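You operate a simulated robot arm through the tools that you are given. There is no shell and no other tool. Be economical: measure what you need, move in short steps, check, and stop when the job is done.

You are at the controls of a simulated robot arm. One attempt, no reset.

TASK
Scour the tile scale off with paste on the pink sponge, then rinse the sponge.
Fine: lever to HAND before the tap goes on; rinse under the hand rose, sponge back; tap off, then lever to HEAD. What is to be rubbed or washed off counts as gone when no trace of it is left.

Only the result counts: the job must be done as asked and must still hold three seconds after the hand-in. Knocking over, shifting, dropping, spilling or breaking anything else fails it.

THE ROBOT
A 6-joint arm with a two-finger parallel gripper, fixed in place. Base frame: the origin is at the foot of the arm, x ahead of it, y to its left, z up. Lengths are in cm, angles in degrees, forces in N, time in s.
With the tool pointing down near the work surface it reaches from about 30 to 64 cm from the base axis. Its first joint turns from -166.0 to 166.0 degrees. Payload 3.91 kg.
The tool frame sits at the grasp point between the pads (the TCP): z along the fingers, y along the line on which they close. The tips reach 3 cm beyond it. The gripper opens to 11 cm. The fingers are 2 cm wide and 1 cm thick; the gripper's body (4.8 by 11.2 cm) begins 5.5 cm behind the TCP.
Orientation is told as [roll, pitch, yaw] about the base's x, y, z axes, in that order, counted from this pose: with the fingers straight down and closing along the base's y, the tool's x points along the base's -x, its y along +y and its z along -z.

THE INTERFACE
- The arm moves only by the tool jog_arm. Its argument "plan" is text: rows parted by semicolons, each of 7 numbers parted by spaces: the finger opening in m, from 0 to 0.11, then the shift along the tool's x, y, z in units of 150 mm (1.0 is 150 mm), then the turn, a rotation vector about the tool's x, y, z in units of 90 degrees (1.0 is 90 degrees). In form: fingers tx ty tz wx wy wz; .... A call has 1 to 8 rows; each row is the pose to reach, as a shift and turn from the pose commanded when the call began, along the tool's axes at that moment. A call with a number of a shift or a turn outside -1 to 1 is refused whole. Each row takes 0.2 s and may step no farther than 5 cm and 8.6 degrees from the row before; otherwise, or with a gripper value out of range, the whole call is refused. A pose out of reach is approached as far as the arm can. The call stops where the force on the tool passes 90 N (or 10 N more than at its start, if that is more) or the arm is blocked; 0.2 s more then pass. The fingers move at their own pace (about 10.8 cm/s each) and stop on an object; they squeeze with about 35 N. The grip force told is the motor's: it shows also when the fingers shut on nothing. Time passes only in rows, and 0.2 s behind the last, so rows that repeat a pose let the fingers close. It gives the time, the measured TCP pose, the force on the tool (base axes), the opening and the grip force at its end, in the units of the frame above (readings bear some noise), with the torque about the TCP (base axes, N m) and any sound that the robot's microphone picked up.
- Cameras (640 x 400 px; columns grow to the right, rows downward): "scene" is fixed at [21.94, -50.07, 164.53]; the picture's right is [0.64, 0.77, 0.00], its down [-0.76, 0.63, -0.17] and it looks along [-0.13, 0.11, 0.99] (base axes); focal length 214 px, centre (320, 200). "wrist" rides on the gripper at [7.7, 0.7, -11.4] in the tool frame; the picture's right is [-0.09, 1.00, 0.00], its down [-0.80, -0.07, -0.59] and it looks along [-0.59, -0.05, 0.80] (tool axes); focal length 270 px, centre (320, 200). There is no depth. A picture from a camera that has moved, and an enlarged one, comes with that camera's place and axes in the base frame and with its lens.
- capture(camera): a new picture of that camera. The clock stands still meanwhile.
- move_column(by): slides the trunk up (or, below 0, down) by that many cm; the arm rides with it, the base frame stays. It gives what a move gives, with no picture.
- inspect(camera, box): a new picture of the part [left, top, right, bottom] of that camera's present view, enlarged. The clock stands still meanwhile.
- job_done(): hands the job in; it is judged then, once.

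Go step by step. Nothing tells you positions but the pictures and the camera data: compare them with the known pose of the tool, close in by small moves and look again before you grip or let go. The budget is 120 turns and 64 pictures, counting those below and the enlarged ones. Unless the task says otherwise, let go and move clear before handing in, and close with one line.

The tools are called after ">>>" as a command line: name --argument value ..., lists and objects as JSON in quotes. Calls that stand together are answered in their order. jog_arm: Moves the arm, as the interface text tells. Its arguments: {"type":"object","properties":{"plan":{"type":"string"}},"required":["plan"]} The other tools are called the same way: move_column (by) slides the trunk up or down; capture (camera) takes a picture; inspect (camera, box) takes an enlarged picture of a part of a camera's view; job_done () hands the job in.

At the start:

```text
time_s: 0.0
tcp_pos: [47.28, -20.96, 125.11]
tcp_rot: [0.0, 0.0, 0.1]
wrist_force: [0.6, 0.5, 0.4]
moment: [0.02, 0.0, -0.04]
grip_width: 11.0
grip_force: 0.1
trunk travel left (down, up): [-45.0, 9.0]
```

scene: 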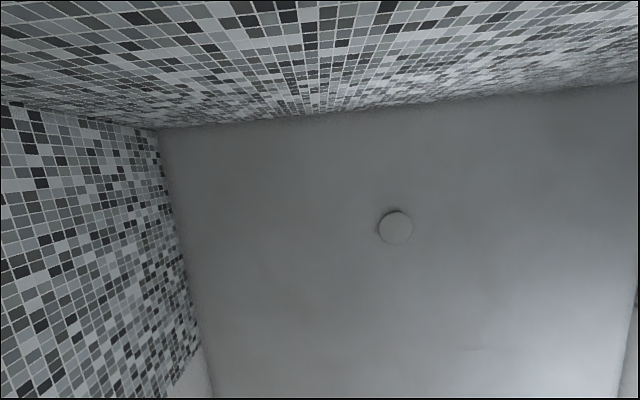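
wrist: 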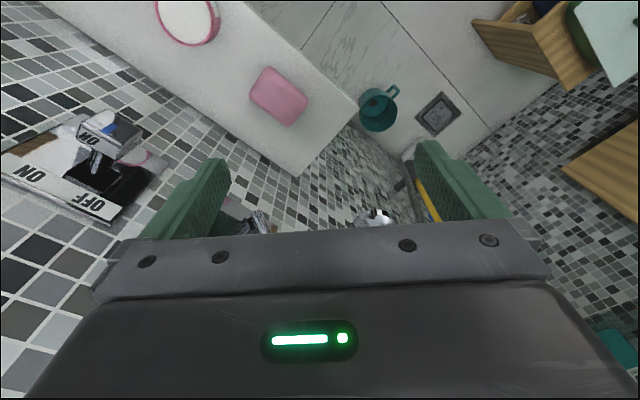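

The scene camera looks up at the ceiling, so only the wrist camera is of use. I'll enlarge what it shows before moving.

>>> inspect --camera "wrist" --box '[0, 80, 240, 240]'

>>> inspect --camera "wrist" --box '[220, 0, 500, 240]'

```text
2.50 times, centred on (120, 160) of wrist
camera zoom: at [39.71, -20.26, 136.43], right [0.09, 1.0, 0.0], down [0.8, -0.07, 0.59], along [0.59, -0.05, -0.8], focal length 676 px, centre (820, 300)
```

zoom: 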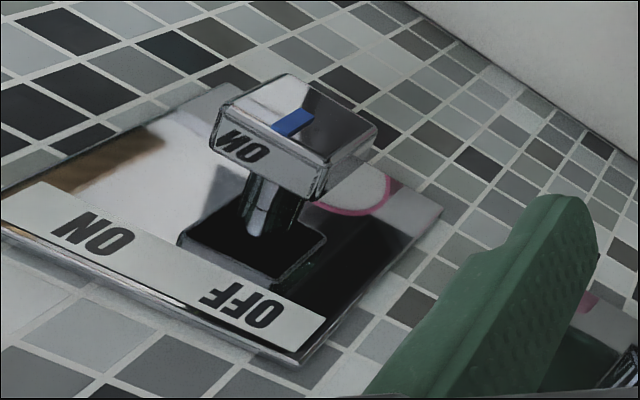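

```text
1.67 times, centred on (360, 120) of wrist
camera zoom: at [39.71, -20.26, 136.43], right [0.09, 1.0, 0.0], down [0.8, -0.07, 0.59], along [0.59, -0.05, -0.8], focal length 450 px, centre (253, 333)
```

zoom: 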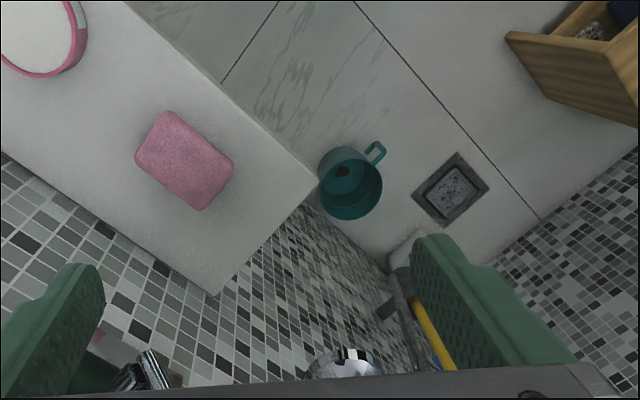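

I'll tilt the tool up about the TCP to see the wall ahead.

>>> jog_arm --plan "0.11 0 0 0 0 -0.09 0; 0.11 0 0 0 0 -0.18 0; 0.11 0 0 0 0 -0.27 0; 0.11 0 0 0 0 -0.36 0; 0.11 0 0 0 0 -0.45 0"

>>> capture --camera "wrist"

```text
time_s: 1.2
tcp_pos: [47.28, -20.92, 124.99]
tcp_rot: [0.0, -40.7, 0.0]
wrist_force: [0.0, 0.0, 0.2]
moment: [0.02, 0.01, 0.01]
grip_width: 11.0
grip_force: 0.1
trunk travel left (down, up): [-45.0, 9.0]
```

```text
59 pictures are left
camera wrist: at [34.08, -20.24, 128.67], right [0.07, 1.0, 0.06], down [0.22, -0.07, 0.97], along [0.97, -0.05, -0.22], focal length 270 px, centre (320, 200)
```

wrist: 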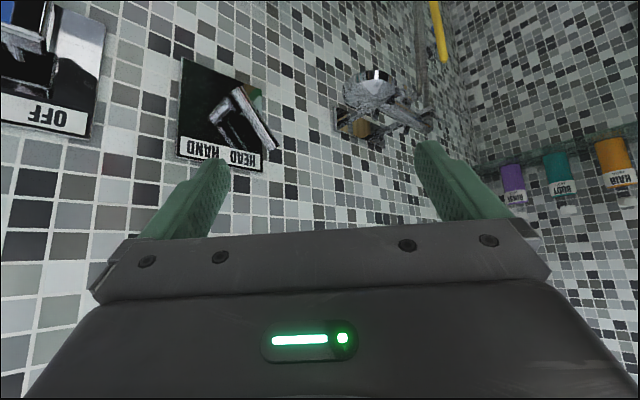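

>>> inspect --camera "wrist" --box '[160, 40, 460, 227]'

>>> inspect --camera "wrist" --box '[440, 100, 640, 225]'

```text
2.13 times, centred on (310, 134) of wrist
camera zoom: at [34.08, -20.24, 128.67], right [0.07, 1.0, 0.06], down [0.22, -0.07, 0.97], along [0.97, -0.05, -0.22], focal length 577 px, centre (341, 342)
```

zoom: 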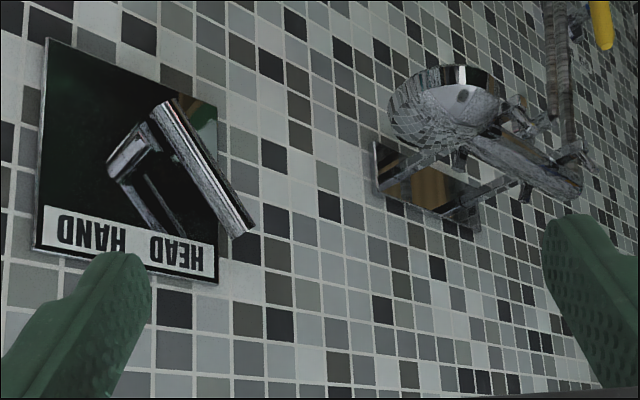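

```text
3.20 times, centred on (540, 162) of wrist
camera zoom: at [34.08, -20.24, 128.67], right [0.07, 1.0, 0.06], down [0.22, -0.07, 0.97], along [0.97, -0.05, -0.22], focal length 865 px, centre (-384, 320)
```

zoom: 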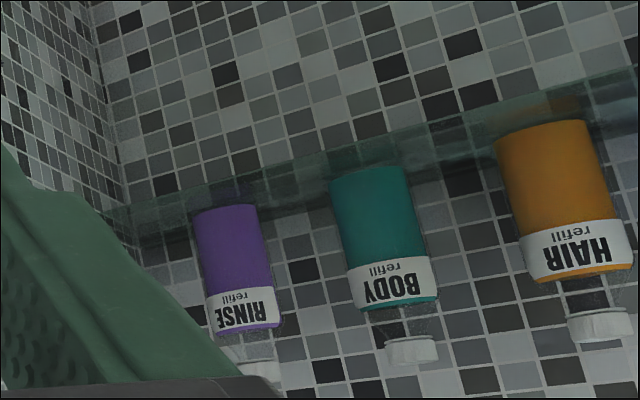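

The wall has a tap (ON/OFF), a HEAD/HAND diverter and a hand rose in its holder, with bottles on the side wall. I'll pan right to find more.

>>> jog_arm --plan "0.11 0 0 0 0.06 0 0.07; 0.11 0 0 0 0.12 0 0.14; 0.11 0 0 0 0.18 0 0.21; 0.11 0 0 0 0.24 0 0.28; 0.11 0 0 0 0.3 0 0.35; 0.11 0 0 0 0.36 0 0.42"

>>> capture --camera "wrist"

```text
time_s: 2.6
tcp_pos: [47.38, -20.86, 124.93]
tcp_rot: [-0.2, -40.6, -49.8]
wrist_force: [0.2, -1.1, 0.1]
moment: [0.04, -0.01, -0.02]
grip_width: 11.0
grip_force: 0.1
trunk travel left (down, up): [-45.0, 9.0]
```

```text
56 pictures are left
camera wrist: at [39.39, -10.33, 128.68], right [0.8, 0.59, 0.06], down [0.09, -0.21, 0.97], along [0.59, -0.78, -0.23], focal length 270 px, centre (320, 200)
```

wrist: 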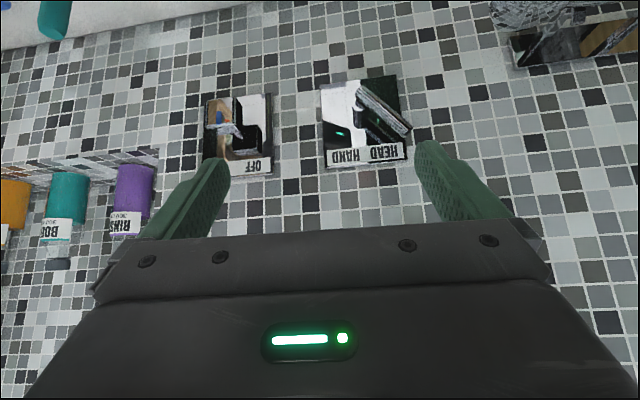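

>>> jog_arm --plan "0.11 0 0 0 0.06 0 0.07; 0.11 0 0 0 0.12 0 0.14; 0.11 0 0 0 0.18 0 0.21; 0.11 0 0 0 0.24 0 0.28; 0.11 0 0 0 0.3 0 0.35; 0.11 0 0 0 0.36 0 0.42"

>>> capture --camera "wrist"

```text
time_s: 4.0
tcp_pos: [47.36, -20.97, 124.93]
tcp_rot: [-0.1, -40.6, -99.5]
wrist_force: [0.3, 1.0, -0.5]
moment: [0.01, -0.02, 0.01]
grip_width: 10.99
grip_force: 0.0
trunk travel left (down, up): [-45.0, 9.0]
```

```text
55 pictures are left
camera wrist: at [50.36, -7.92, 128.62], right [0.97, -0.23, 0.06], down [-0.11, -0.21, 0.97], along [-0.22, -0.95, -0.22], focal length 270 px, centre (320, 200)
```

wrist: 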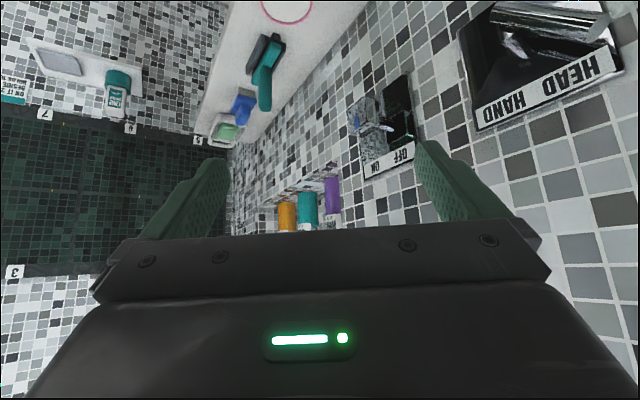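

Here is another wall on the left, with numbered marks and a dark panel, a tube on a shelf and a notice, plus the ledge with tools. I'll zoom in.

>>> inspect --camera "wrist" --box '[0, 30, 240, 180]'

>>> inspect --camera "wrist" --box '[190, 0, 440, 156]'

```text
2.67 times, centred on (120, 105) of wrist
camera zoom: at [50.36, -7.92, 128.62], right [0.97, -0.23, 0.06], down [-0.11, -0.21, 0.97], along [-0.22, -0.95, -0.22], focal length 721 px, centre (853, 453)
```

zoom: 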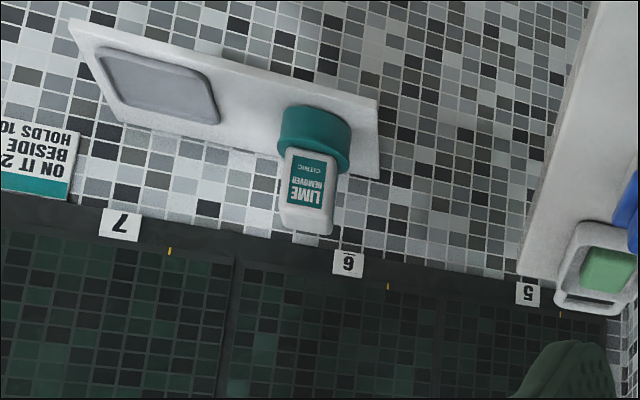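

```text
2.56 times, centred on (315, 78) of wrist
camera zoom: at [50.36, -7.92, 128.62], right [0.97, -0.23, 0.06], down [-0.11, -0.21, 0.97], along [-0.22, -0.95, -0.22], focal length 692 px, centre (333, 512)
```

zoom: 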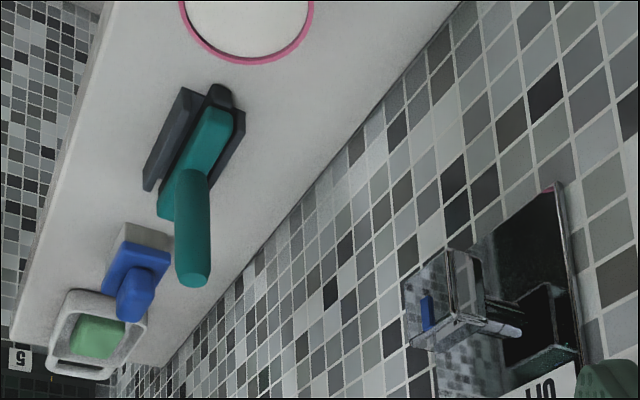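

>>> jog_arm --plan "0.11 0 0 0 0.06 0 0.07; 0.11 0 0 0 0.12 0 0.14; 0.11 0 0 0 0.18 0 0.21; 0.11 0 0 0 0.24 0 0.28; 0.11 0 0 0 0.3 0 0.35; 0.11 0 0 0 0.33 0 0.385"

>>> capture --camera "wrist"

```text
time_s: 5.4
tcp_pos: [46.74, -21.42, 123.89]
tcp_rot: [0.2, -40.5, -145.3]
wrist_force: [-0.7, 0.2, 0.3]
moment: [0.01, -0.01, 0.04]
grip_width: 11.02
grip_force: 0.0
out of reach, approached as far as the arm can: row 6
trunk travel left (down, up): [-45.0, 9.0]
```

```text
52 pictures are left
camera wrist: at [58.16, -14.34, 127.52], right [0.51, -0.86, 0.06], down [-0.22, -0.07, 0.97], along [-0.83, -0.51, -0.23], focal length 270 px, centre (320, 200)
```

wrist: 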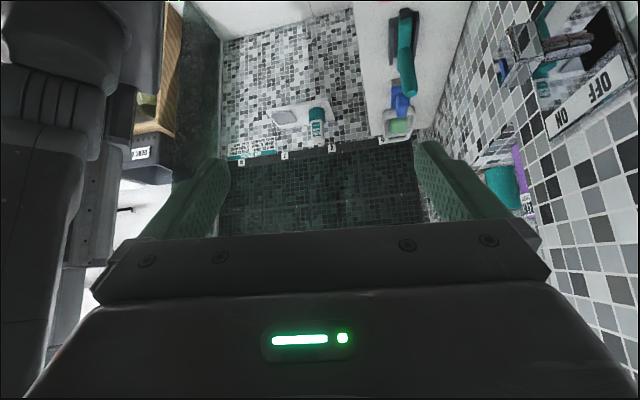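

>>> inspect --camera "wrist" --box '[200, 80, 360, 180]'

>>> inspect --camera "wrist" --box '[110, 0, 270, 180]'

```text
4.00 times, centred on (280, 130) of wrist
camera zoom: at [58.16, -14.34, 127.52], right [0.51, -0.86, 0.06], down [-0.22, -0.07, 0.97], along [-0.83, -0.51, -0.23], focal length 1081 px, centre (480, 480)
```

zoom: 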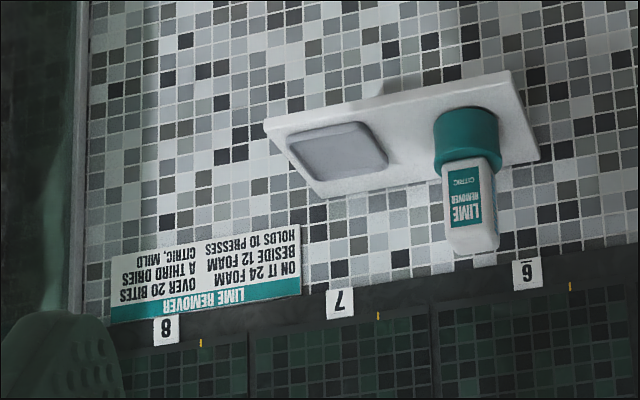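

```text
2.22 times, centred on (190, 90) of wrist
camera zoom: at [58.16, -14.34, 127.52], right [0.51, -0.86, 0.06], down [-0.22, -0.07, 0.97], along [-0.83, -0.51, -0.23], focal length 601 px, centre (609, 444)
```

zoom: 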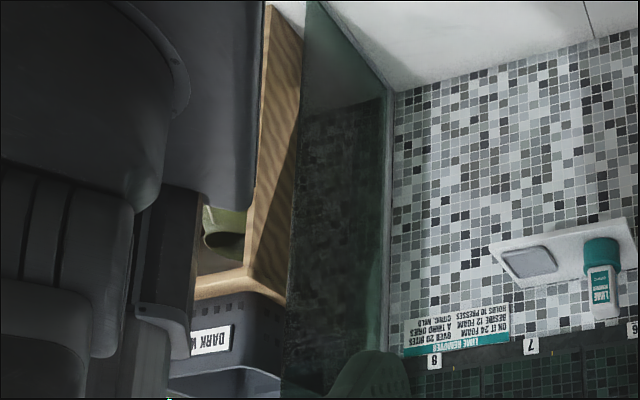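

The lime remover bottle isn't the paste asked for. I'll pan back to the left to find the paste and the scale.

>>> jog_arm --plan "0.11 0 0 0 -0.06 0 -0.07; 0.11 0 0 0 -0.12 0 -0.14; 0.11 0 0 0 -0.18 0 -0.21; 0.11 0 0 0 -0.24 0 -0.28; 0.11 0 0 0 -0.3 0 -0.35; 0.11 0 0 0 -0.36 0 -0.42; 0.11 0 0 0 -0.42 0 -0.49; 0.11 0 0 0 -0.48 0 -0.56"

>>> jog_arm --plan "0.11 0 0 0 -0.06 0 -0.07; 0.11 0 0 0 -0.12 0 -0.14; 0.11 0 0 0 -0.18 0 -0.21; 0.11 0 0 0 -0.24 0 -0.28; 0.11 0 0 0 -0.3 0 -0.35; 0.11 0 0 0 -0.36 0 -0.42; 0.11 0 0 0 -0.42 0 -0.49; 0.11 0 0 0 -0.48 0 -0.56"

>>> jog_arm --plan "0.11 0 0 0 -0.06 0 -0.07; 0.11 0 0 0 -0.12 0 -0.14; 0.11 0 0 0 -0.18 0 -0.21; 0.11 0 0 0 -0.24 0 -0.28; 0.11 0 0 0 -0.3 0 -0.35; 0.11 0 0 0 -0.36 0 -0.42; 0.11 0 0 0 -0.42 0 -0.49; 0.11 0 0 0 -0.48 0 -0.56"

>>> capture --camera "wrist"

```text
time_s: 7.2
tcp_pos: [46.8, -21.43, 123.87]
tcp_rot: [-0.1, -40.6, -78.5]
wrist_force: [0.5, -0.5, -1.0]
moment: [0.0, 0.02, 0.02]
grip_width: 11.0
grip_force: 0.2
trunk travel left (down, up): [-45.0, 9.0]
```

```text
time_s: 9.0
tcp_pos: [46.76, -21.43, 123.83]
tcp_rot: [0.0, -40.6, -12.5]
wrist_force: [0.0, -0.4, -0.6]
moment: [-0.01, -0.01, -0.01]
grip_width: 11.0
grip_force: 0.1
trunk travel left (down, up): [-45.0, 9.0]
```

```text
time_s: 10.8
tcp_pos: [46.79, -21.4, 123.88]
tcp_rot: [0.1, -40.6, 54.0]
wrist_force: [0.1, 0.5, -0.1]
moment: [0.0, -0.02, 0.0]
grip_width: 11.02
grip_force: 0.0
trunk travel left (down, up): [-45.0, 9.0]
```

```text
49 pictures are left
camera wrist: at [38.52, -31.77, 127.57], right [-0.77, 0.64, 0.06], down [0.19, 0.14, 0.97], along [0.61, 0.76, -0.23], focal length 270 px, centre (320, 200)
```

wrist: 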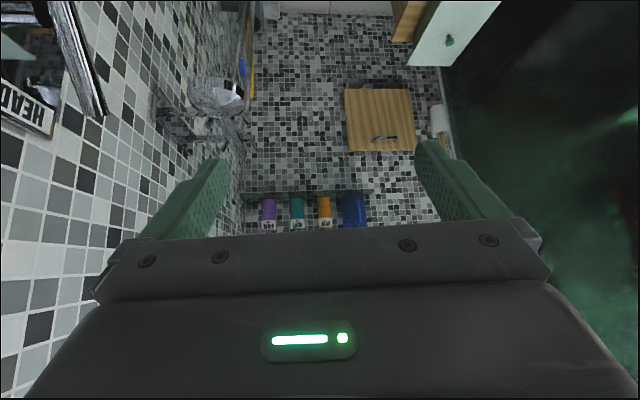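

>>> inspect --camera "wrist" --box '[180, 60, 460, 235]'

>>> jog_arm --plan "0.11 0 0 0 0 0.09 0; 0.11 0 0 0 0 0.18 0; 0.11 0 0 0 0 0.27 0; 0.11 0 0 0 0 0.36 0; 0.11 0 0 0 0 0.45 0"

>>> capture --camera "wrist"

```text
2.29 times, centred on (320, 148) of wrist
camera zoom: at [38.52, -31.77, 127.57], right [-0.77, 0.64, 0.06], down [0.19, 0.14, 0.97], along [0.61, 0.76, -0.23], focal length 618 px, centre (320, 320)
```

zoom: 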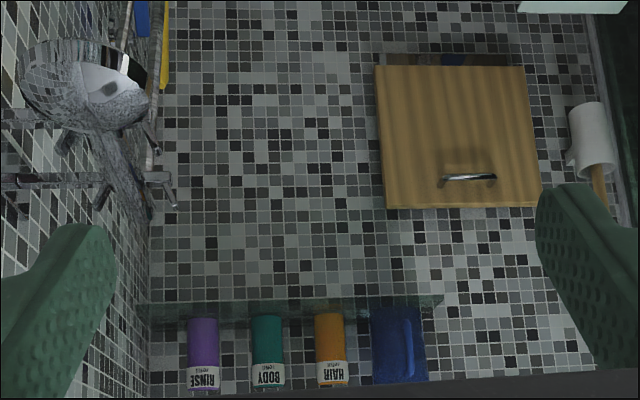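

```text
time_s: 12.0
tcp_pos: [46.92, -21.42, 123.88]
tcp_rot: [0.1, 0.2, 54.0]
wrist_force: [0.6, -0.2, -0.5]
moment: [0.03, 0.0, -0.01]
grip_width: 11.01
grip_force: 0.0
trunk travel left (down, up): [-45.0, 9.0]
```

```text
47 pictures are left
camera wrist: at [41.78, -27.19, 135.36], right [-0.75, 0.66, 0.0], down [0.53, 0.61, 0.59], along [0.39, 0.45, -0.81], focal length 270 px, centre (320, 200)
```

wrist: 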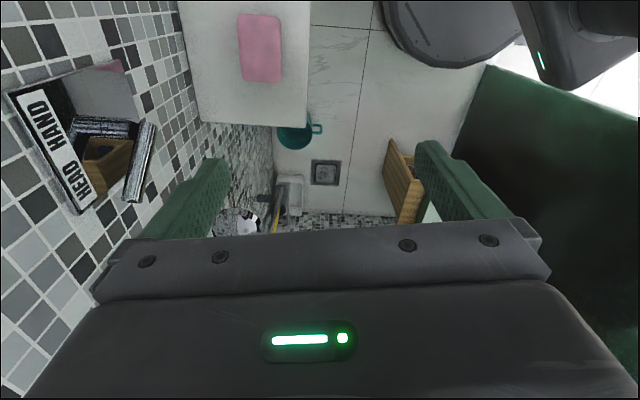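

>>> jog_arm --plan "0.11 0 0 0 0 0 0.09; 0.11 0 0 0 0 0 0.18; 0.11 0 0 0 0 0 0.27; 0.11 0 0 0 0 0 0.36; 0.11 0 0 0 0 0 0.45; 0.11 0 0 0 0 0 0.54; 0.11 0 0 0 0 0 0.63; 0.11 0 0 0 0 0 0.72"

>>> jog_arm --plan "0.11 0 0 0 0 0 0.09; 0.11 0 0 0 0 0 0.18; 0.11 0 0 0 0 0 0.27; 0.11 0 0 0 0 0 0.36; 0.11 0 0 0 0 0 0.45; 0.11 0 0 0 0 0 0.54; 0.11 0 0 0 0 0 0.63; 0.11 0 0 0 0 0 0.72"

>>> capture --camera "wrist"

```text
time_s: 13.8
tcp_pos: [46.71, -21.28, 123.89]
tcp_rot: [0.1, 0.2, -10.9]
wrist_force: [0.4, 0.0, 1.2]
moment: [0.0, 0.03, -0.01]
grip_width: 10.99
grip_force: 0.1
trunk travel left (down, up): [-45.0, 9.0]
```

```text
time_s: 15.6
tcp_pos: [46.66, -21.4, 123.9]
tcp_rot: [0.0, 0.2, -75.9]
wrist_force: [0.4, 0.6, -0.1]
moment: [-0.03, -0.02, -0.02]
grip_width: 11.02
grip_force: 0.0
trunk travel left (down, up): [-45.0, 9.0]
```

```text
46 pictures are left
camera wrist: at [45.61, -13.74, 135.33], right [0.99, 0.16, 0.0], down [0.13, -0.79, 0.59], along [0.09, -0.59, -0.81], focal length 270 px, centre (320, 200)
```

wrist: 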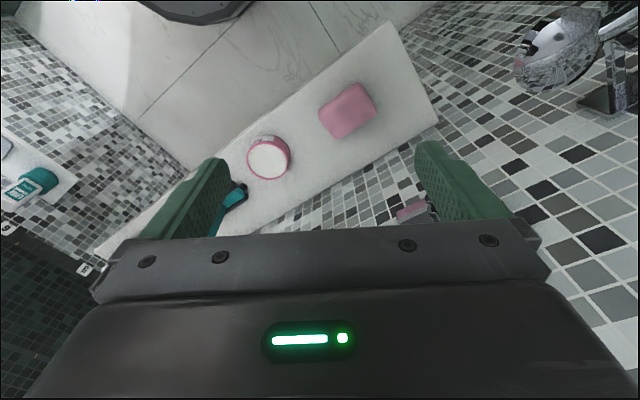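

>>> inspect --camera "wrist" --box '[200, 60, 420, 240]'

>>> inspect --camera "wrist" --box '[0, 20, 220, 280]'

```text
2.22 times, centred on (310, 150) of wrist
camera zoom: at [45.61, -13.74, 135.33], right [0.99, 0.16, 0.0], down [0.13, -0.79, 0.59], along [0.09, -0.59, -0.81], focal length 601 px, centre (342, 311)
```

zoom: 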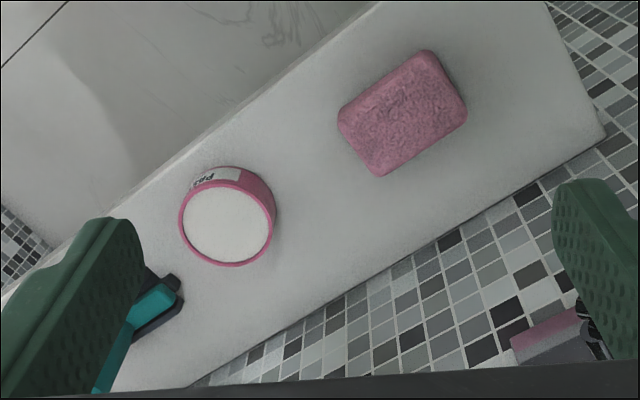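

```text
1.54 times, centred on (110, 150) of wrist
camera zoom: at [45.61, -13.74, 135.33], right [0.99, 0.16, 0.0], down [0.13, -0.79, 0.59], along [0.09, -0.59, -0.81], focal length 416 px, centre (643, 277)
```

zoom: 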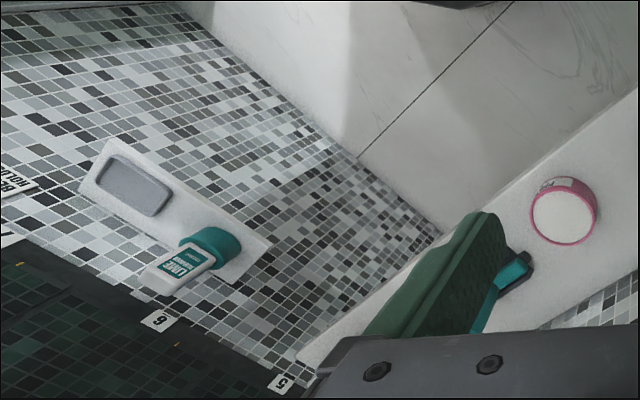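

The paste pot (white paste, pink rim, labelled "Pas…") and the pink sponge are on the ledge. I've not found the scale yet, so I'll swing towards the dark panel wall for a closer look.

>>> jog_arm --plan "0.11 -0.073 -0.312 0 0 0 0; 0.11 -0.146 -0.624 0 0 0 0; 0.11 -0.219 -0.936 0 0 0 0"

>>> jog_arm --plan "0.11 -0.073 -0.312 0 0 0 0; 0.11 -0.146 -0.624 0 0 0 0; 0.11 -0.219 -0.936 0 0 0 0"

>>> jog_arm --plan "0.11 -0.073 -0.312 0 0 0 0; 0.11 -0.146 -0.624 0 0 0 0; 0.11 -0.219 -0.936 0 0 0 0"

>>> jog_arm --plan "0.11 0 0 0 0 0 0.09; 0.11 0 0 0 0 0 0.18; 0.11 0 0 0 0 0 0.27; 0.11 0 0 0 0 0 0.36; 0.11 0 0 0 0 0 0.45; 0.11 0 0 0 0 0 0.54; 0.11 0 0 0 0 0 0.63"

>>> jog_arm --plan "0.11 0 0 0 0 -0.09 0; 0.11 0 0 0 0 -0.18 0; 0.11 0 0 0 0 -0.27 0; 0.11 0 0 0 0 -0.36 0"

>>> capture --camera "wrist"

```text
time_s: 16.4
tcp_pos: [33.77, -28.09, 123.9]
tcp_rot: [0.1, 0.1, -75.7]
wrist_force: [0.3, 0.2, -0.6]
moment: [0.01, -0.02, -0.01]
grip_width: 10.99
grip_force: 0.1
trunk travel left (down, up): [-45.0, 9.0]
```

```text
time_s: 17.2
tcp_pos: [21.24, -34.71, 123.91]
tcp_rot: [0.0, 0.1, -75.6]
wrist_force: [-0.2, 0.3, -0.1]
moment: [0.0, -0.01, 0.0]
grip_width: 10.99
grip_force: 0.1
trunk travel left (down, up): [-45.0, 9.0]
```

```text
time_s: 18.0
tcp_pos: [8.33, -41.45, 123.87]
tcp_rot: [0.0, 0.0, -75.5]
wrist_force: [-0.5, 0.1, 0.4]
moment: [0.03, 0.05, 0.0]
grip_width: 10.96
grip_force: 0.0
trunk travel left (down, up): [-45.0, 9.0]
```

```text
time_s: 19.6
tcp_pos: [8.46, -41.36, 123.89]
tcp_rot: [-0.1, 0.0, -132.4]
wrist_force: [-0.2, -0.3, 0.3]
moment: [0.0, 0.03, 0.0]
grip_width: 11.02
grip_force: 0.1
trunk travel left (down, up): [-45.0, 9.0]
```

```text
time_s: 20.6
tcp_pos: [8.49, -41.23, 123.97]
tcp_rot: [0.0, -32.5, -132.3]
wrist_force: [0.7, 0.2, -0.7]
moment: [0.02, 0.05, -0.02]
grip_width: 11.01
grip_force: 0.0
trunk travel left (down, up): [-45.0, 9.0]
```

```text
43 pictures are left
camera wrist: at [17.51, -32.44, 129.42], right [0.69, -0.73, 0.05], down [-0.29, -0.22, 0.93], along [-0.67, -0.65, -0.36], focal length 270 px, centre (320, 200)
```

wrist: 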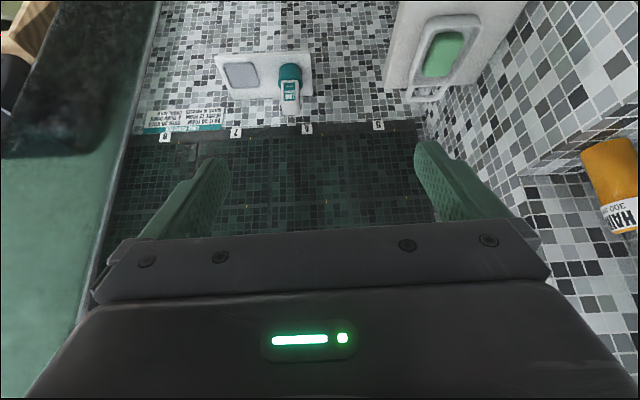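

>>> inspect --camera "wrist" --box '[100, 90, 440, 250]'

>>> jog_arm --plan "0.11 0 0 0 0 -0.09 0; 0.11 0 0 0 0 -0.18 0; 0.11 0 0 0 0 -0.27 0; 0.11 0 0 0 0 -0.36 0; 0.11 0 0 0 0 -0.45 0"

>>> capture --camera "wrist"

```text
1.88 times, centred on (270, 170) of wrist
camera zoom: at [17.51, -32.44, 129.42], right [0.69, -0.73, 0.05], down [-0.29, -0.22, 0.93], along [-0.67, -0.65, -0.36], focal length 509 px, centre (414, 256)
```

zoom: 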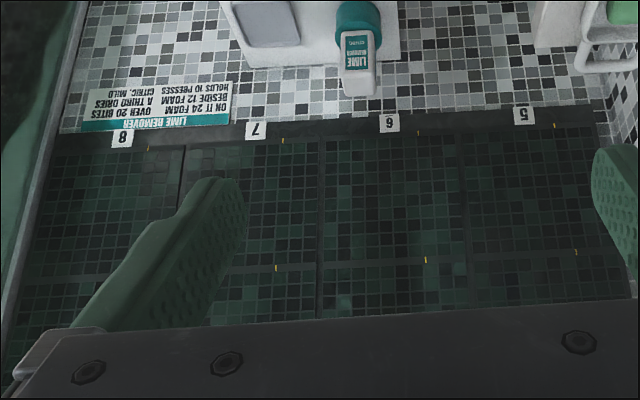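

```text
time_s: 21.8
tcp_pos: [8.37, -41.39, 123.79]
tcp_rot: [-0.4, -73.0, -132.0]
wrist_force: [0.2, 0.2, -0.4]
moment: [0.03, -0.03, 0.03]
grip_width: 11.01
grip_force: 0.1
trunk travel left (down, up): [-45.0, 9.0]
```

```text
41 pictures are left
camera wrist: at [17.89, -32.05, 119.84], right [0.72, -0.69, 0.08], down [0.17, 0.29, 0.94], along [-0.67, -0.66, 0.33], focal length 270 px, centre (320, 200)
```

wrist: 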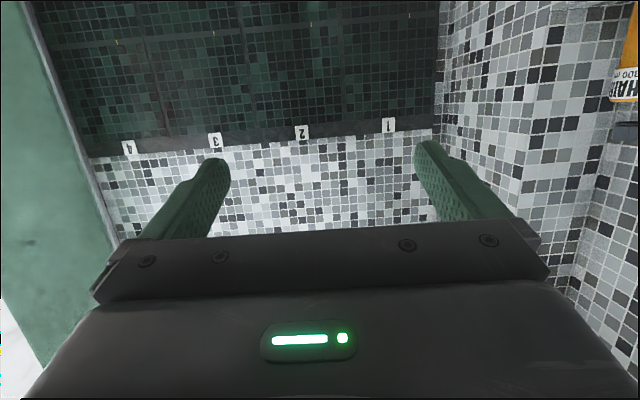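

>>> inspect --camera "wrist" --box '[30, 0, 450, 170]'

```text
1.52 times, centred on (240, 85) of wrist
camera zoom: at [17.89, -32.05, 119.84], right [0.72, -0.69, 0.08], down [0.17, 0.29, 0.94], along [-0.67, -0.66, 0.33], focal length 412 px, centre (442, 375)
```

zoom: 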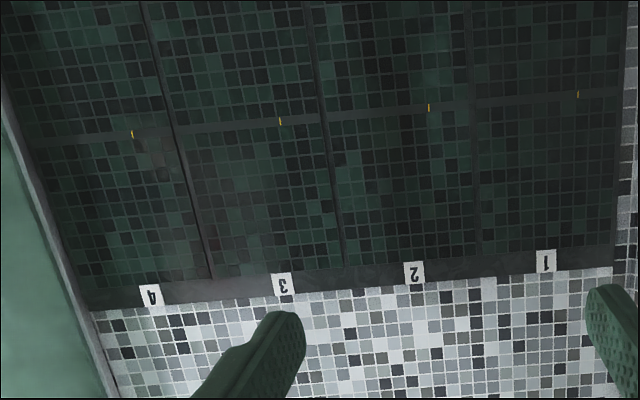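

The panel's 8 numbered cells are too dim to judge from here. I'll go closer.

>>> jog_arm --plan "0.11 -0.09 0 0.3 0 0.09 0; 0.11 -0.18 0 0.6 0 0.18 0; 0.11 -0.27 0 0.9 0 0.27 0"

>>> capture --camera "wrist"

```text
time_s: 22.6
tcp_pos: [-0.98, -51.76, 123.79]
tcp_rot: [-0.1, -48.5, -132.3]
wrist_force: [0.4, 0.4, -0.9]
moment: [0.02, 0.0, 0.0]
grip_width: 11.01
grip_force: 0.1
trunk travel left (down, up): [-45.0, 9.0]
```

```text
39 pictures are left
camera wrist: at [8.69, -42.18, 125.62], right [0.7, -0.71, 0.06], down [-0.11, -0.02, 0.99], along [-0.71, -0.7, -0.09], focal length 270 px, centre (320, 200)
```

wrist: 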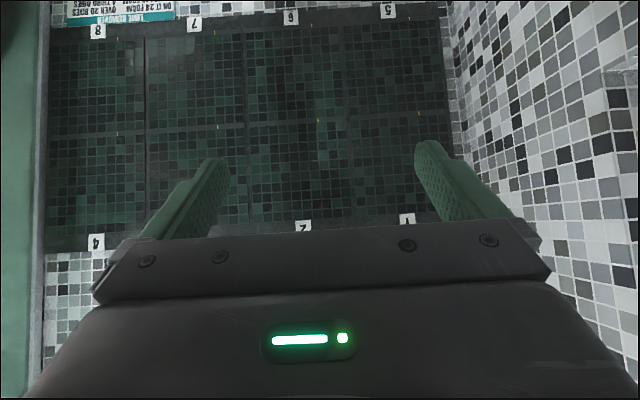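

>>> inspect --camera "wrist" --box '[40, 10, 250, 240]'

>>> inspect --camera "wrist" --box '[220, 10, 460, 230]'

```text
1.74 times, centred on (145, 125) of wrist
camera zoom: at [8.69, -42.18, 125.62], right [0.7, -0.71, 0.06], down [-0.11, -0.02, 0.99], along [-0.71, -0.7, -0.09], focal length 470 px, centre (624, 330)
```

zoom: 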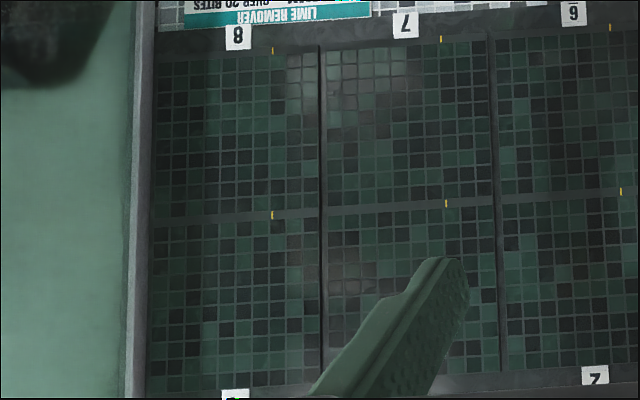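

```text
1.82 times, centred on (340, 120) of wrist
camera zoom: at [8.69, -42.18, 125.62], right [0.7, -0.71, 0.06], down [-0.11, -0.02, 0.99], along [-0.71, -0.7, -0.09], focal length 491 px, centre (284, 346)
```

zoom: 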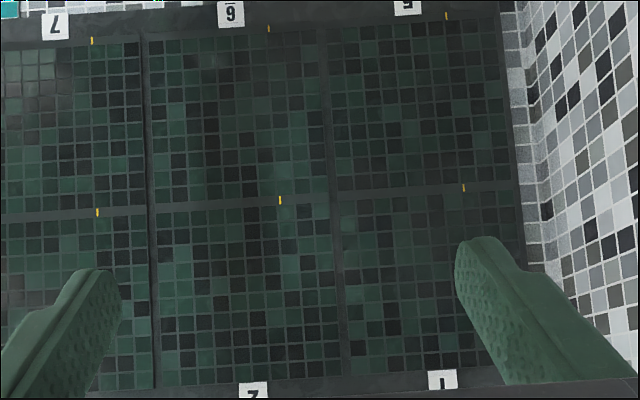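

Grey hazy patches show near cells 7/8 and 3. I'll shift sideways and closer to tell scale from reflections.

>>> jog_arm --plan "0.11 0.05 -0.186 0.186 0 0 0; 0.11 0.1 -0.372 0.372 0 0 0; 0.11 0.15 -0.558 0.558 0 0 0; 0.11 0.2 -0.744 0.744 0 0 0; 0.11 0.25 -0.93 0.93 0 0 0"

>>> capture --camera "wrist"

```text
time_s: 23.8
tcp_pos: [-16.81, -48.27, 111.73]
tcp_rot: [-0.2, -48.5, -132.3]
wrist_force: [0.9, -0.3, 0.6]
moment: [0.0, 0.01, -0.03]
grip_width: 11.0
grip_force: 0.0
trunk travel left (down, up): [-45.0, 9.0]
```

```text
36 pictures are left
camera wrist: at [-7.01, -38.64, 113.5], right [0.7, -0.71, 0.06], down [-0.11, -0.02, 0.99], along [-0.71, -0.7, -0.09], focal length 270 px, centre (320, 200)
```

wrist: 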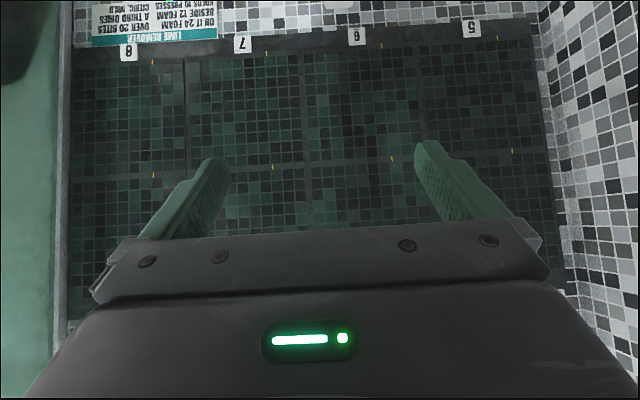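

>>> inspect --camera "wrist" --box '[60, 40, 380, 230]'

```text
2.00 times, centred on (220, 135) of wrist
camera zoom: at [-7.01, -38.64, 113.5], right [0.7, -0.71, 0.06], down [-0.11, -0.02, 0.99], along [-0.71, -0.7, -0.09], focal length 541 px, centre (520, 330)
```

zoom: 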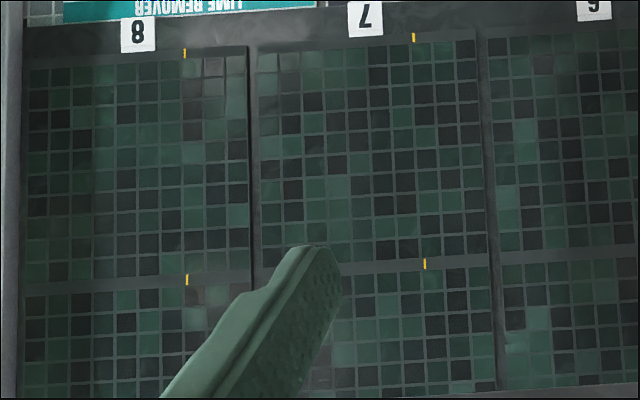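

The grey spots move with the camera, so they are reflections. I'll get the camera closer to the panel to check the cells properly, which also tests reach.

>>> jog_arm --plan "0.11 -0.2 0 0.24 0 0 0; 0.11 -0.4 0 0.48 0 0 0; 0.11 -0.6 0 0.72 0 0 0; 0.11 -0.8 0 0.96 0 0 0"

>>> capture --camera "wrist"

```text
time_s: 24.8
tcp_pos: [-29.51, -62.21, 111.11]
tcp_rot: [-0.2, -48.5, -132.2]
wrist_force: [-0.1, 0.4, -0.1]
moment: [0.02, 0.03, 0.03]
grip_width: 11.04
grip_force: 0.1
trunk travel left (down, up): [-45.0, 9.0]
```

```text
34 pictures are left
camera wrist: at [-19.71, -52.58, 113.0], right [0.7, -0.71, 0.06], down [-0.11, -0.02, 0.99], along [-0.71, -0.7, -0.09], focal length 270 px, centre (320, 200)
```

wrist: 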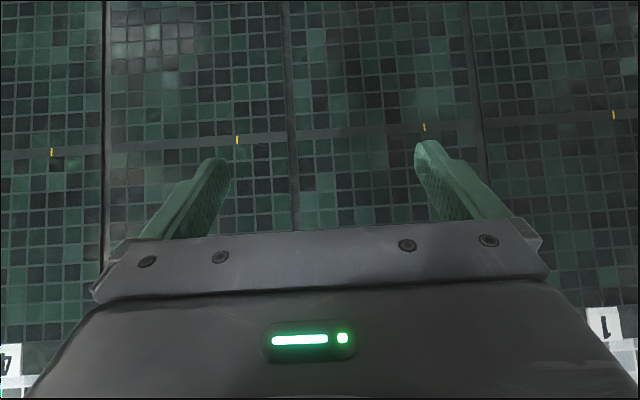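

>>> inspect --camera "wrist" --box '[100, 0, 360, 160]'

>>> inspect --camera "wrist" --box '[380, 0, 640, 160]'

```text
2.46 times, centred on (230, 80) of wrist
camera zoom: at [-19.71, -52.58, 113.0], right [0.7, -0.71, 0.06], down [-0.11, -0.02, 0.99], along [-0.71, -0.7, -0.09], focal length 665 px, centre (542, 495)
```

zoom: 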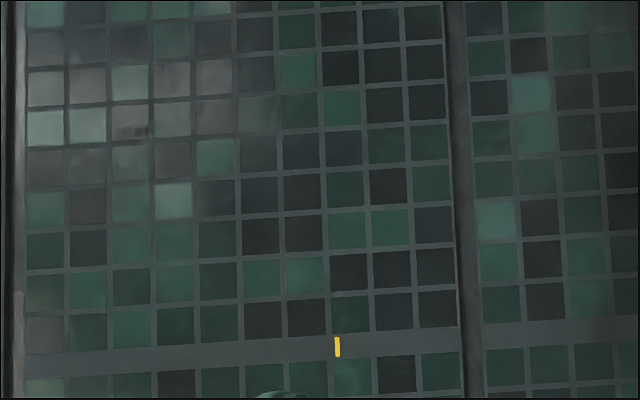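

```text
2.46 times, centred on (510, 80) of wrist
camera zoom: at [-19.71, -52.58, 113.0], right [0.7, -0.71, 0.06], down [-0.11, -0.02, 0.99], along [-0.71, -0.7, -0.09], focal length 665 px, centre (-148, 495)
```

zoom: 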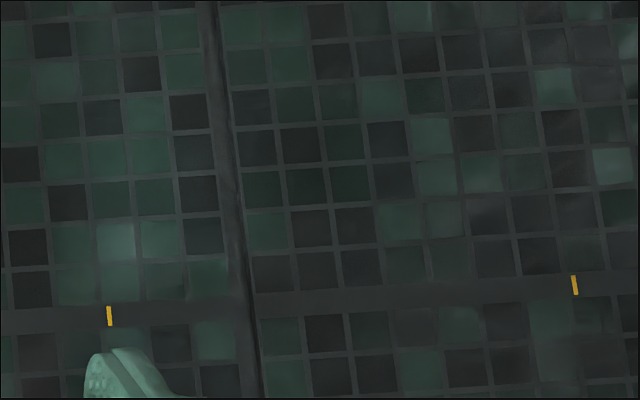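

No scale is visible on this panel, only reflections. I'll back off and survey the tap wall broadly.

>>> jog_arm --plan "0.11 0.2 0 -0.24 0 0 0; 0.11 0.4 0 -0.48 0 0 0; 0.11 0.6 0 -0.72 0 0 0; 0.11 0.8 0 -0.96 0 0 0"

>>> jog_arm --plan "0.11 0 0 0 -0.07 0 -0.063; 0.11 0 0 0 -0.14 0 -0.126; 0.11 0 0 0 -0.21 0 -0.189; 0.11 0 0 0 -0.28 0 -0.252; 0.11 0 0 0 -0.35 0 -0.315; 0.11 0 0 0 -0.42 0 -0.378; 0.11 0 0 0 -0.49 0 -0.441; 0.11 0 0 0 -0.56 0 -0.504"

>>> capture --camera "wrist"

```text
time_s: 25.8
tcp_pos: [-16.85, -48.18, 111.8]
tcp_rot: [-0.1, -48.7, -132.3]
wrist_force: [0.1, 0.6, 0.0]
moment: [-0.04, -0.04, 0.0]
grip_width: 10.99
grip_force: 0.0
trunk travel left (down, up): [-45.0, 9.0]
```

```text
time_s: 27.6
tcp_pos: [-16.82, -48.41, 111.83]
tcp_rot: [-0.8, -48.2, -63.8]
wrist_force: [-0.1, -0.4, 1.1]
moment: [0.01, -0.01, -0.02]
grip_width: 11.0
grip_force: 0.1
trunk travel left (down, up): [-45.0, 9.0]
```

```text
31 pictures are left
camera wrist: at [-22.0, -35.65, 113.65], right [0.92, 0.38, 0.06], down [-0.02, -0.11, 0.99], along [0.38, -0.92, -0.09], focal length 270 px, centre (320, 200)
```

wrist: 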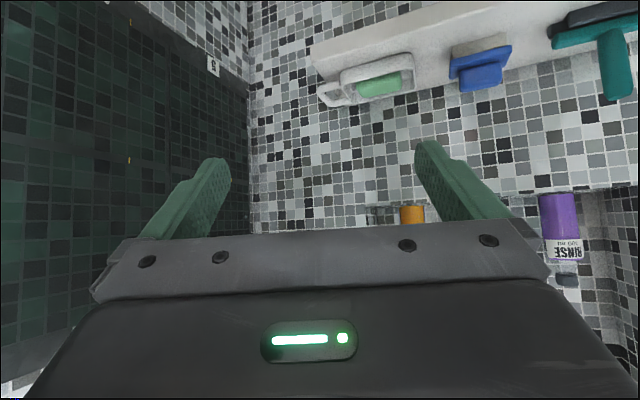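

>>> jog_arm --plan "0.11 0 0 0 0 0.09 0; 0.11 0 0 0 0 0.18 0; 0.11 0 0 0 0 0.27 0; 0.11 0 0 0 0 0.36 0; 0.11 0 0 0 0 0.45 0; 0.11 0 0 0 0 0.54 0"

>>> capture --camera "wrist"

```text
time_s: 29.0
tcp_pos: [-16.84, -48.29, 111.7]
tcp_rot: [-0.6, 0.6, -64.5]
wrist_force: [-0.3, 0.5, 0.2]
moment: [-0.01, 0.03, 0.02]
grip_width: 11.02
grip_force: 0.1
trunk travel left (down, up): [-45.0, 9.0]
```

```text
30 pictures are left
camera wrist: at [-19.25, -41.1, 123.25], right [0.94, 0.35, -0.01], down [0.29, -0.76, 0.59], along [0.2, -0.55, -0.81], focal length 270 px, centre (320, 200)
```

wrist: 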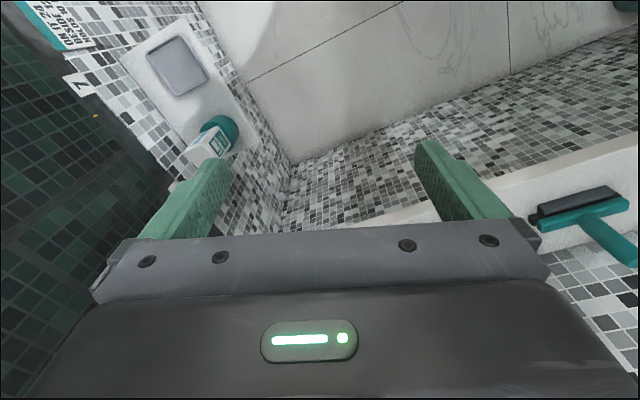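

>>> inspect --camera "wrist" --box '[280, 0, 640, 220]'

```text
1.78 times, centred on (460, 110) of wrist
camera zoom: at [-19.25, -41.1, 123.25], right [0.94, 0.35, -0.01], down [0.29, -0.76, 0.59], along [0.2, -0.55, -0.81], focal length 480 px, centre (71, 360)
```

zoom: 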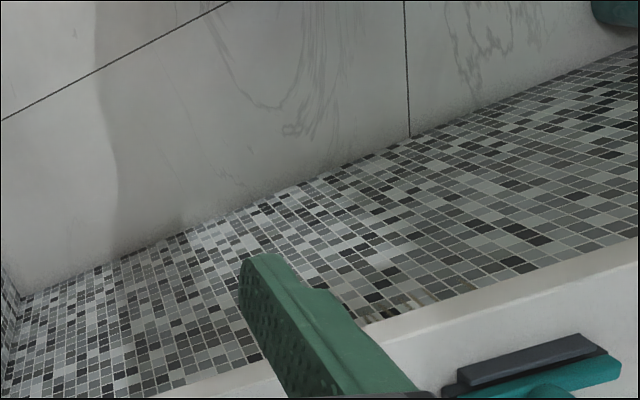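

I notice a beige blob on the tap wall just below the ledge, around (40, -57, 59). That may be the scale, so I'll swing over, drop the trunk and look under the ledge.

>>> jog_arm --plan "0.11 0 0.322 0 0 0 0; 0.11 0 0.644 0 0 0 0; 0.11 0 0.966 0 0 0 0"

>>> jog_arm --plan "0.11 0 0.322 0 0 0 0; 0.11 0 0.644 0 0 0 0; 0.11 0 0.966 0 0 0 0"

>>> jog_arm --plan "0.11 -0.03 0.322 0 0 0 0; 0.11 -0.06 0.644 0 0 0 0; 0.11 -0.08 0.966 0 0 0 0; 0.11 -0.08 0.966 0 0 0 -0.09; 0.11 -0.08 0.966 0 0 0 -0.18; 0.11 -0.08 0.966 0 0 0 -0.205"

>>> move_column --by -40

>>> jog_arm --plan "0.11 0 0 0 0 -0.09 0; 0.11 0 0 0 0 -0.18 0; 0.11 0 0 0 0 -0.27 0; 0.11 0 0 0 0 -0.36 0; 0.11 0 0 0 0 -0.45 0; 0.11 0 0 0 0 -0.54 0"

>>> capture --camera "wrist"

```text
time_s: 29.8
tcp_pos: [-3.49, -41.86, 111.72]
tcp_rot: [-0.6, 0.4, -64.6]
wrist_force: [0.1, -0.2, 0.7]
moment: [-0.02, -0.02, 0.03]
grip_width: 11.01
grip_force: 0.0
trunk travel left (down, up): [-45.0, 9.0]
```

```text
time_s: 30.6
tcp_pos: [9.43, -35.89, 111.42]
tcp_rot: [-0.6, 0.5, -64.6]
wrist_force: [-0.4, -0.4, 0.4]
moment: [0.02, 0.0, 0.0]
grip_width: 11.0
grip_force: 0.1
trunk travel left (down, up): [-45.0, 9.0]
```

```text
time_s: 32.0
tcp_pos: [23.06, -30.76, 111.3]
tcp_rot: [-0.4, 0.6, -46.0]
wrist_force: [-0.4, -0.4, 0.3]
moment: [-0.01, 0.01, 0.0]
grip_width: 11.02
grip_force: 0.0
trunk travel left (down, up): [-45.0, 9.0]
```

```text
time_s: 35.8
tcp_pos: [22.88, -30.66, 71.38]
tcp_rot: [-0.4, 0.6, -46.0]
wrist_force: [0.3, 0.6, -0.8]
moment: [-0.01, 0.02, -0.01]
grip_width: 11.01
grip_force: 0.0
trunk travel left (down, up): [-5.0, 49.0]
```

```text
time_s: 37.2
tcp_pos: [23.07, -30.74, 71.34]
tcp_rot: [-0.6, -48.1, -45.7]
wrist_force: [0.4, 0.4, 0.0]
moment: [-0.01, 0.01, -0.01]
grip_width: 11.02
grip_force: 0.0
trunk travel left (down, up): [-5.0, 49.0]
```

```text
28 pictures are left
camera wrist: at [14.1, -20.32, 73.26], right [0.76, 0.65, 0.06], down [0.02, -0.11, 0.99], along [0.65, -0.75, -0.1], focal length 270 px, centre (320, 200)
```

wrist: 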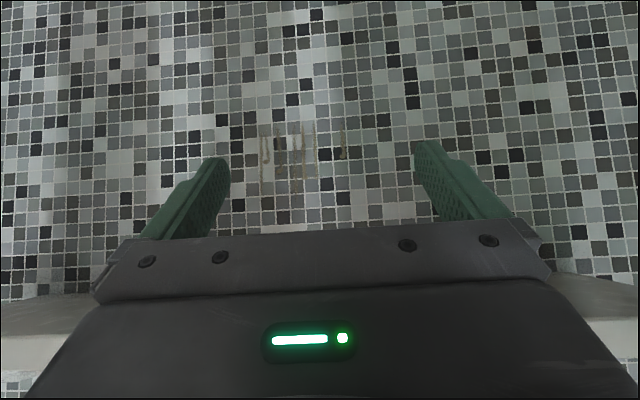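

Found it: vertical limescale streaks on the tap wall under the ledge. I'll zoom in for the extent.

>>> inspect --camera "wrist" --box '[220, 90, 420, 240]'

```text
2.67 times, centred on (320, 165) of wrist
camera zoom: at [14.1, -20.32, 73.26], right [0.76, 0.65, 0.06], down [0.02, -0.11, 0.99], along [0.65, -0.75, -0.1], focal length 721 px, centre (320, 293)
```

zoom: 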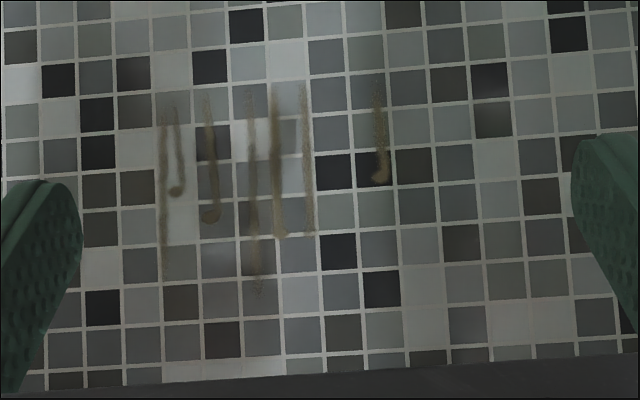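

The scale lies at about u −15…0 along the wall, z 55–69. Next I'll raise the trunk and go to hover over the sponge on the ledge with the tool tilted back.

>>> move_column --by 40

>>> jog_arm --plan "0.11 0 0.25 0 0 0.08 0; 0.11 0 0.5 0 0 0.16 0; 0.11 0 0.75 0 0 0.24 0; 0.11 0 0.99 0 0 0.312 0"

>>> jog_arm --plan "0.11 -0.17 0.13 0.062 0 0 0; 0.11 -0.34 0.26 0.124 0 0 0; 0.11 -0.51 0.39 0.186 0 0 0; 0.11 -0.68 0.52 0.25 0 0 0"

>>> capture --camera "wrist"

```text
time_s: 41.1
tcp_pos: [23.02, -30.71, 111.25]
tcp_rot: [-0.5, -48.0, -45.7]
wrist_force: [0.3, 0.2, -0.2]
moment: [-0.03, -0.02, -0.04]
grip_width: 11.0
grip_force: 0.0
trunk travel left (down, up): [-45.0, 9.0]
```

```text
time_s: 42.1
tcp_pos: [33.67, -20.39, 111.28]
tcp_rot: [-0.5, -19.8, -46.0]
wrist_force: [0.5, 0.0, -0.2]
moment: [0.02, 0.03, 0.0]
grip_width: 10.98
grip_force: 0.0
trunk travel left (down, up): [-45.0, 9.0]
```

```text
time_s: 43.1
tcp_pos: [47.04, -22.72, 111.05]
tcp_rot: [-0.4, -19.9, -45.9]
wrist_force: [-0.5, 0.8, -1.4]
moment: [0.0, -0.02, 0.02]
grip_width: 11.0
grip_force: 0.0
trunk travel left (down, up): [-45.0, 9.0]
```

```text
26 pictures are left
camera wrist: at [39.93, -14.22, 119.18], right [0.78, 0.63, 0.02], down [0.34, -0.44, 0.83], along [0.54, -0.64, -0.55], focal length 270 px, centre (320, 200)
```

wrist: 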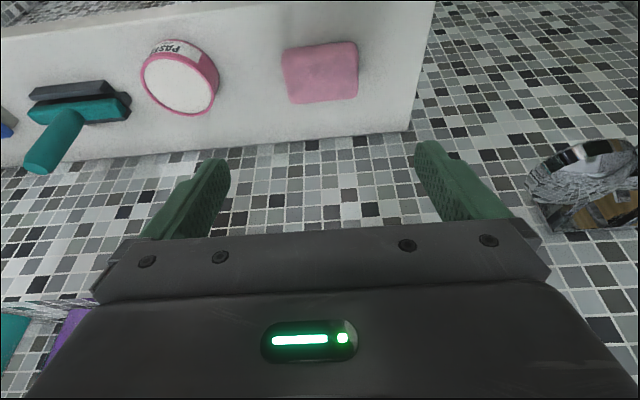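

The sponge is in line with the tool in y. I'll descend partway towards it and check.

>>> jog_arm --plan "0.11 -0.072 -0.002 0.238 0 0 0; 0.11 -0.144 -0.004 0.476 0 0 0; 0.11 -0.215 -0.006 0.714 0 0 0; 0.11 -0.286 -0.008 0.953 0 0 0"

>>> capture --camera "wrist"

```text
time_s: 44.1
tcp_pos: [52.89, -29.24, 99.05]
tcp_rot: [-0.3, -19.9, -46.0]
wrist_force: [-0.2, 0.7, -0.2]
moment: [0.01, -0.04, -0.01]
grip_width: 11.02
grip_force: 0.1
trunk travel left (down, up): [-45.0, 9.0]
```

```text
25 pictures are left
camera wrist: at [45.89, -20.78, 107.15], right [0.78, 0.63, 0.02], down [0.33, -0.44, 0.83], along [0.54, -0.64, -0.55], focal length 270 px, centre (320, 200)
```

wrist: 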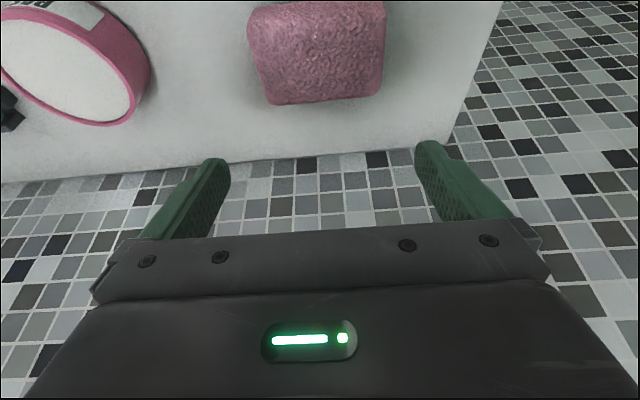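

The sponge is about 9.2×7×4 with its top at z≈87.5. I'll shift 0.4 along y and go down to straddle it.

>>> jog_arm --plan "0.11 0.05 0.027 0.12 0 0 0; 0.11 0.128 0.027 0.305 0 0 0; 0.11 0.206 0.027 0.49 0 0 0; 0.11 0.245 0.027 0.583 0 0 0; 0.11 0.284 0.027 0.677 0 0 0"

>>> capture --camera "wrist"

```text
time_s: 45.3
tcp_pos: [52.8, -28.69, 89.15]
tcp_rot: [0.0, -20.9, -46.0]
wrist_force: [-3.0, 4.4, 70.8]
moment: [-0.65, 0.8, -1.29]
grip_width: 10.89
grip_force: 0.2
trunk travel left (down, up): [-45.0, 9.0]
```

```text
24 pictures are left
camera wrist: at [45.54, -20.0, 97.07], right [0.77, 0.63, 0.03], down [0.32, -0.43, 0.84], along [0.55, -0.64, -0.54], focal length 270 px, centre (320, 200)
```

wrist: 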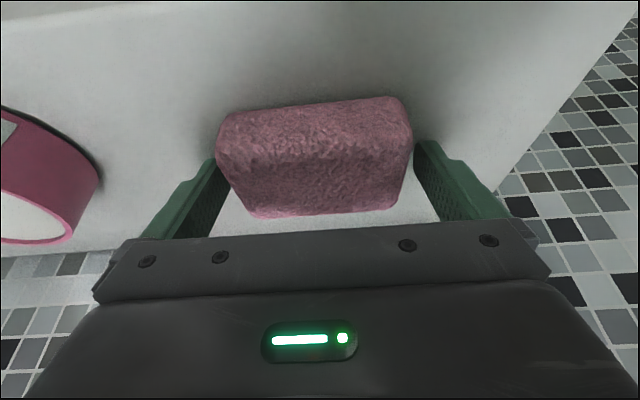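

The fingers straddle the sponge, but the tips seem to be touching the ledge. I'll lift so they are about 1 cm clear before gripping.

>>> jog_arm --plan "0.11 -0.025 0 -0.07 0 0 0; 0.11 -0.05 0 -0.138 0 0 0"

```text
time_s: 45.9
tcp_pos: [52.57, -28.71, 90.09]
tcp_rot: [-0.7, -19.7, -46.0]
wrist_force: [0.3, 0.1, 0.2]
moment: [-0.03, 0.0, -0.02]
grip_width: 11.01
grip_force: 0.1
trunk travel left (down, up): [-45.0, 9.0]
```

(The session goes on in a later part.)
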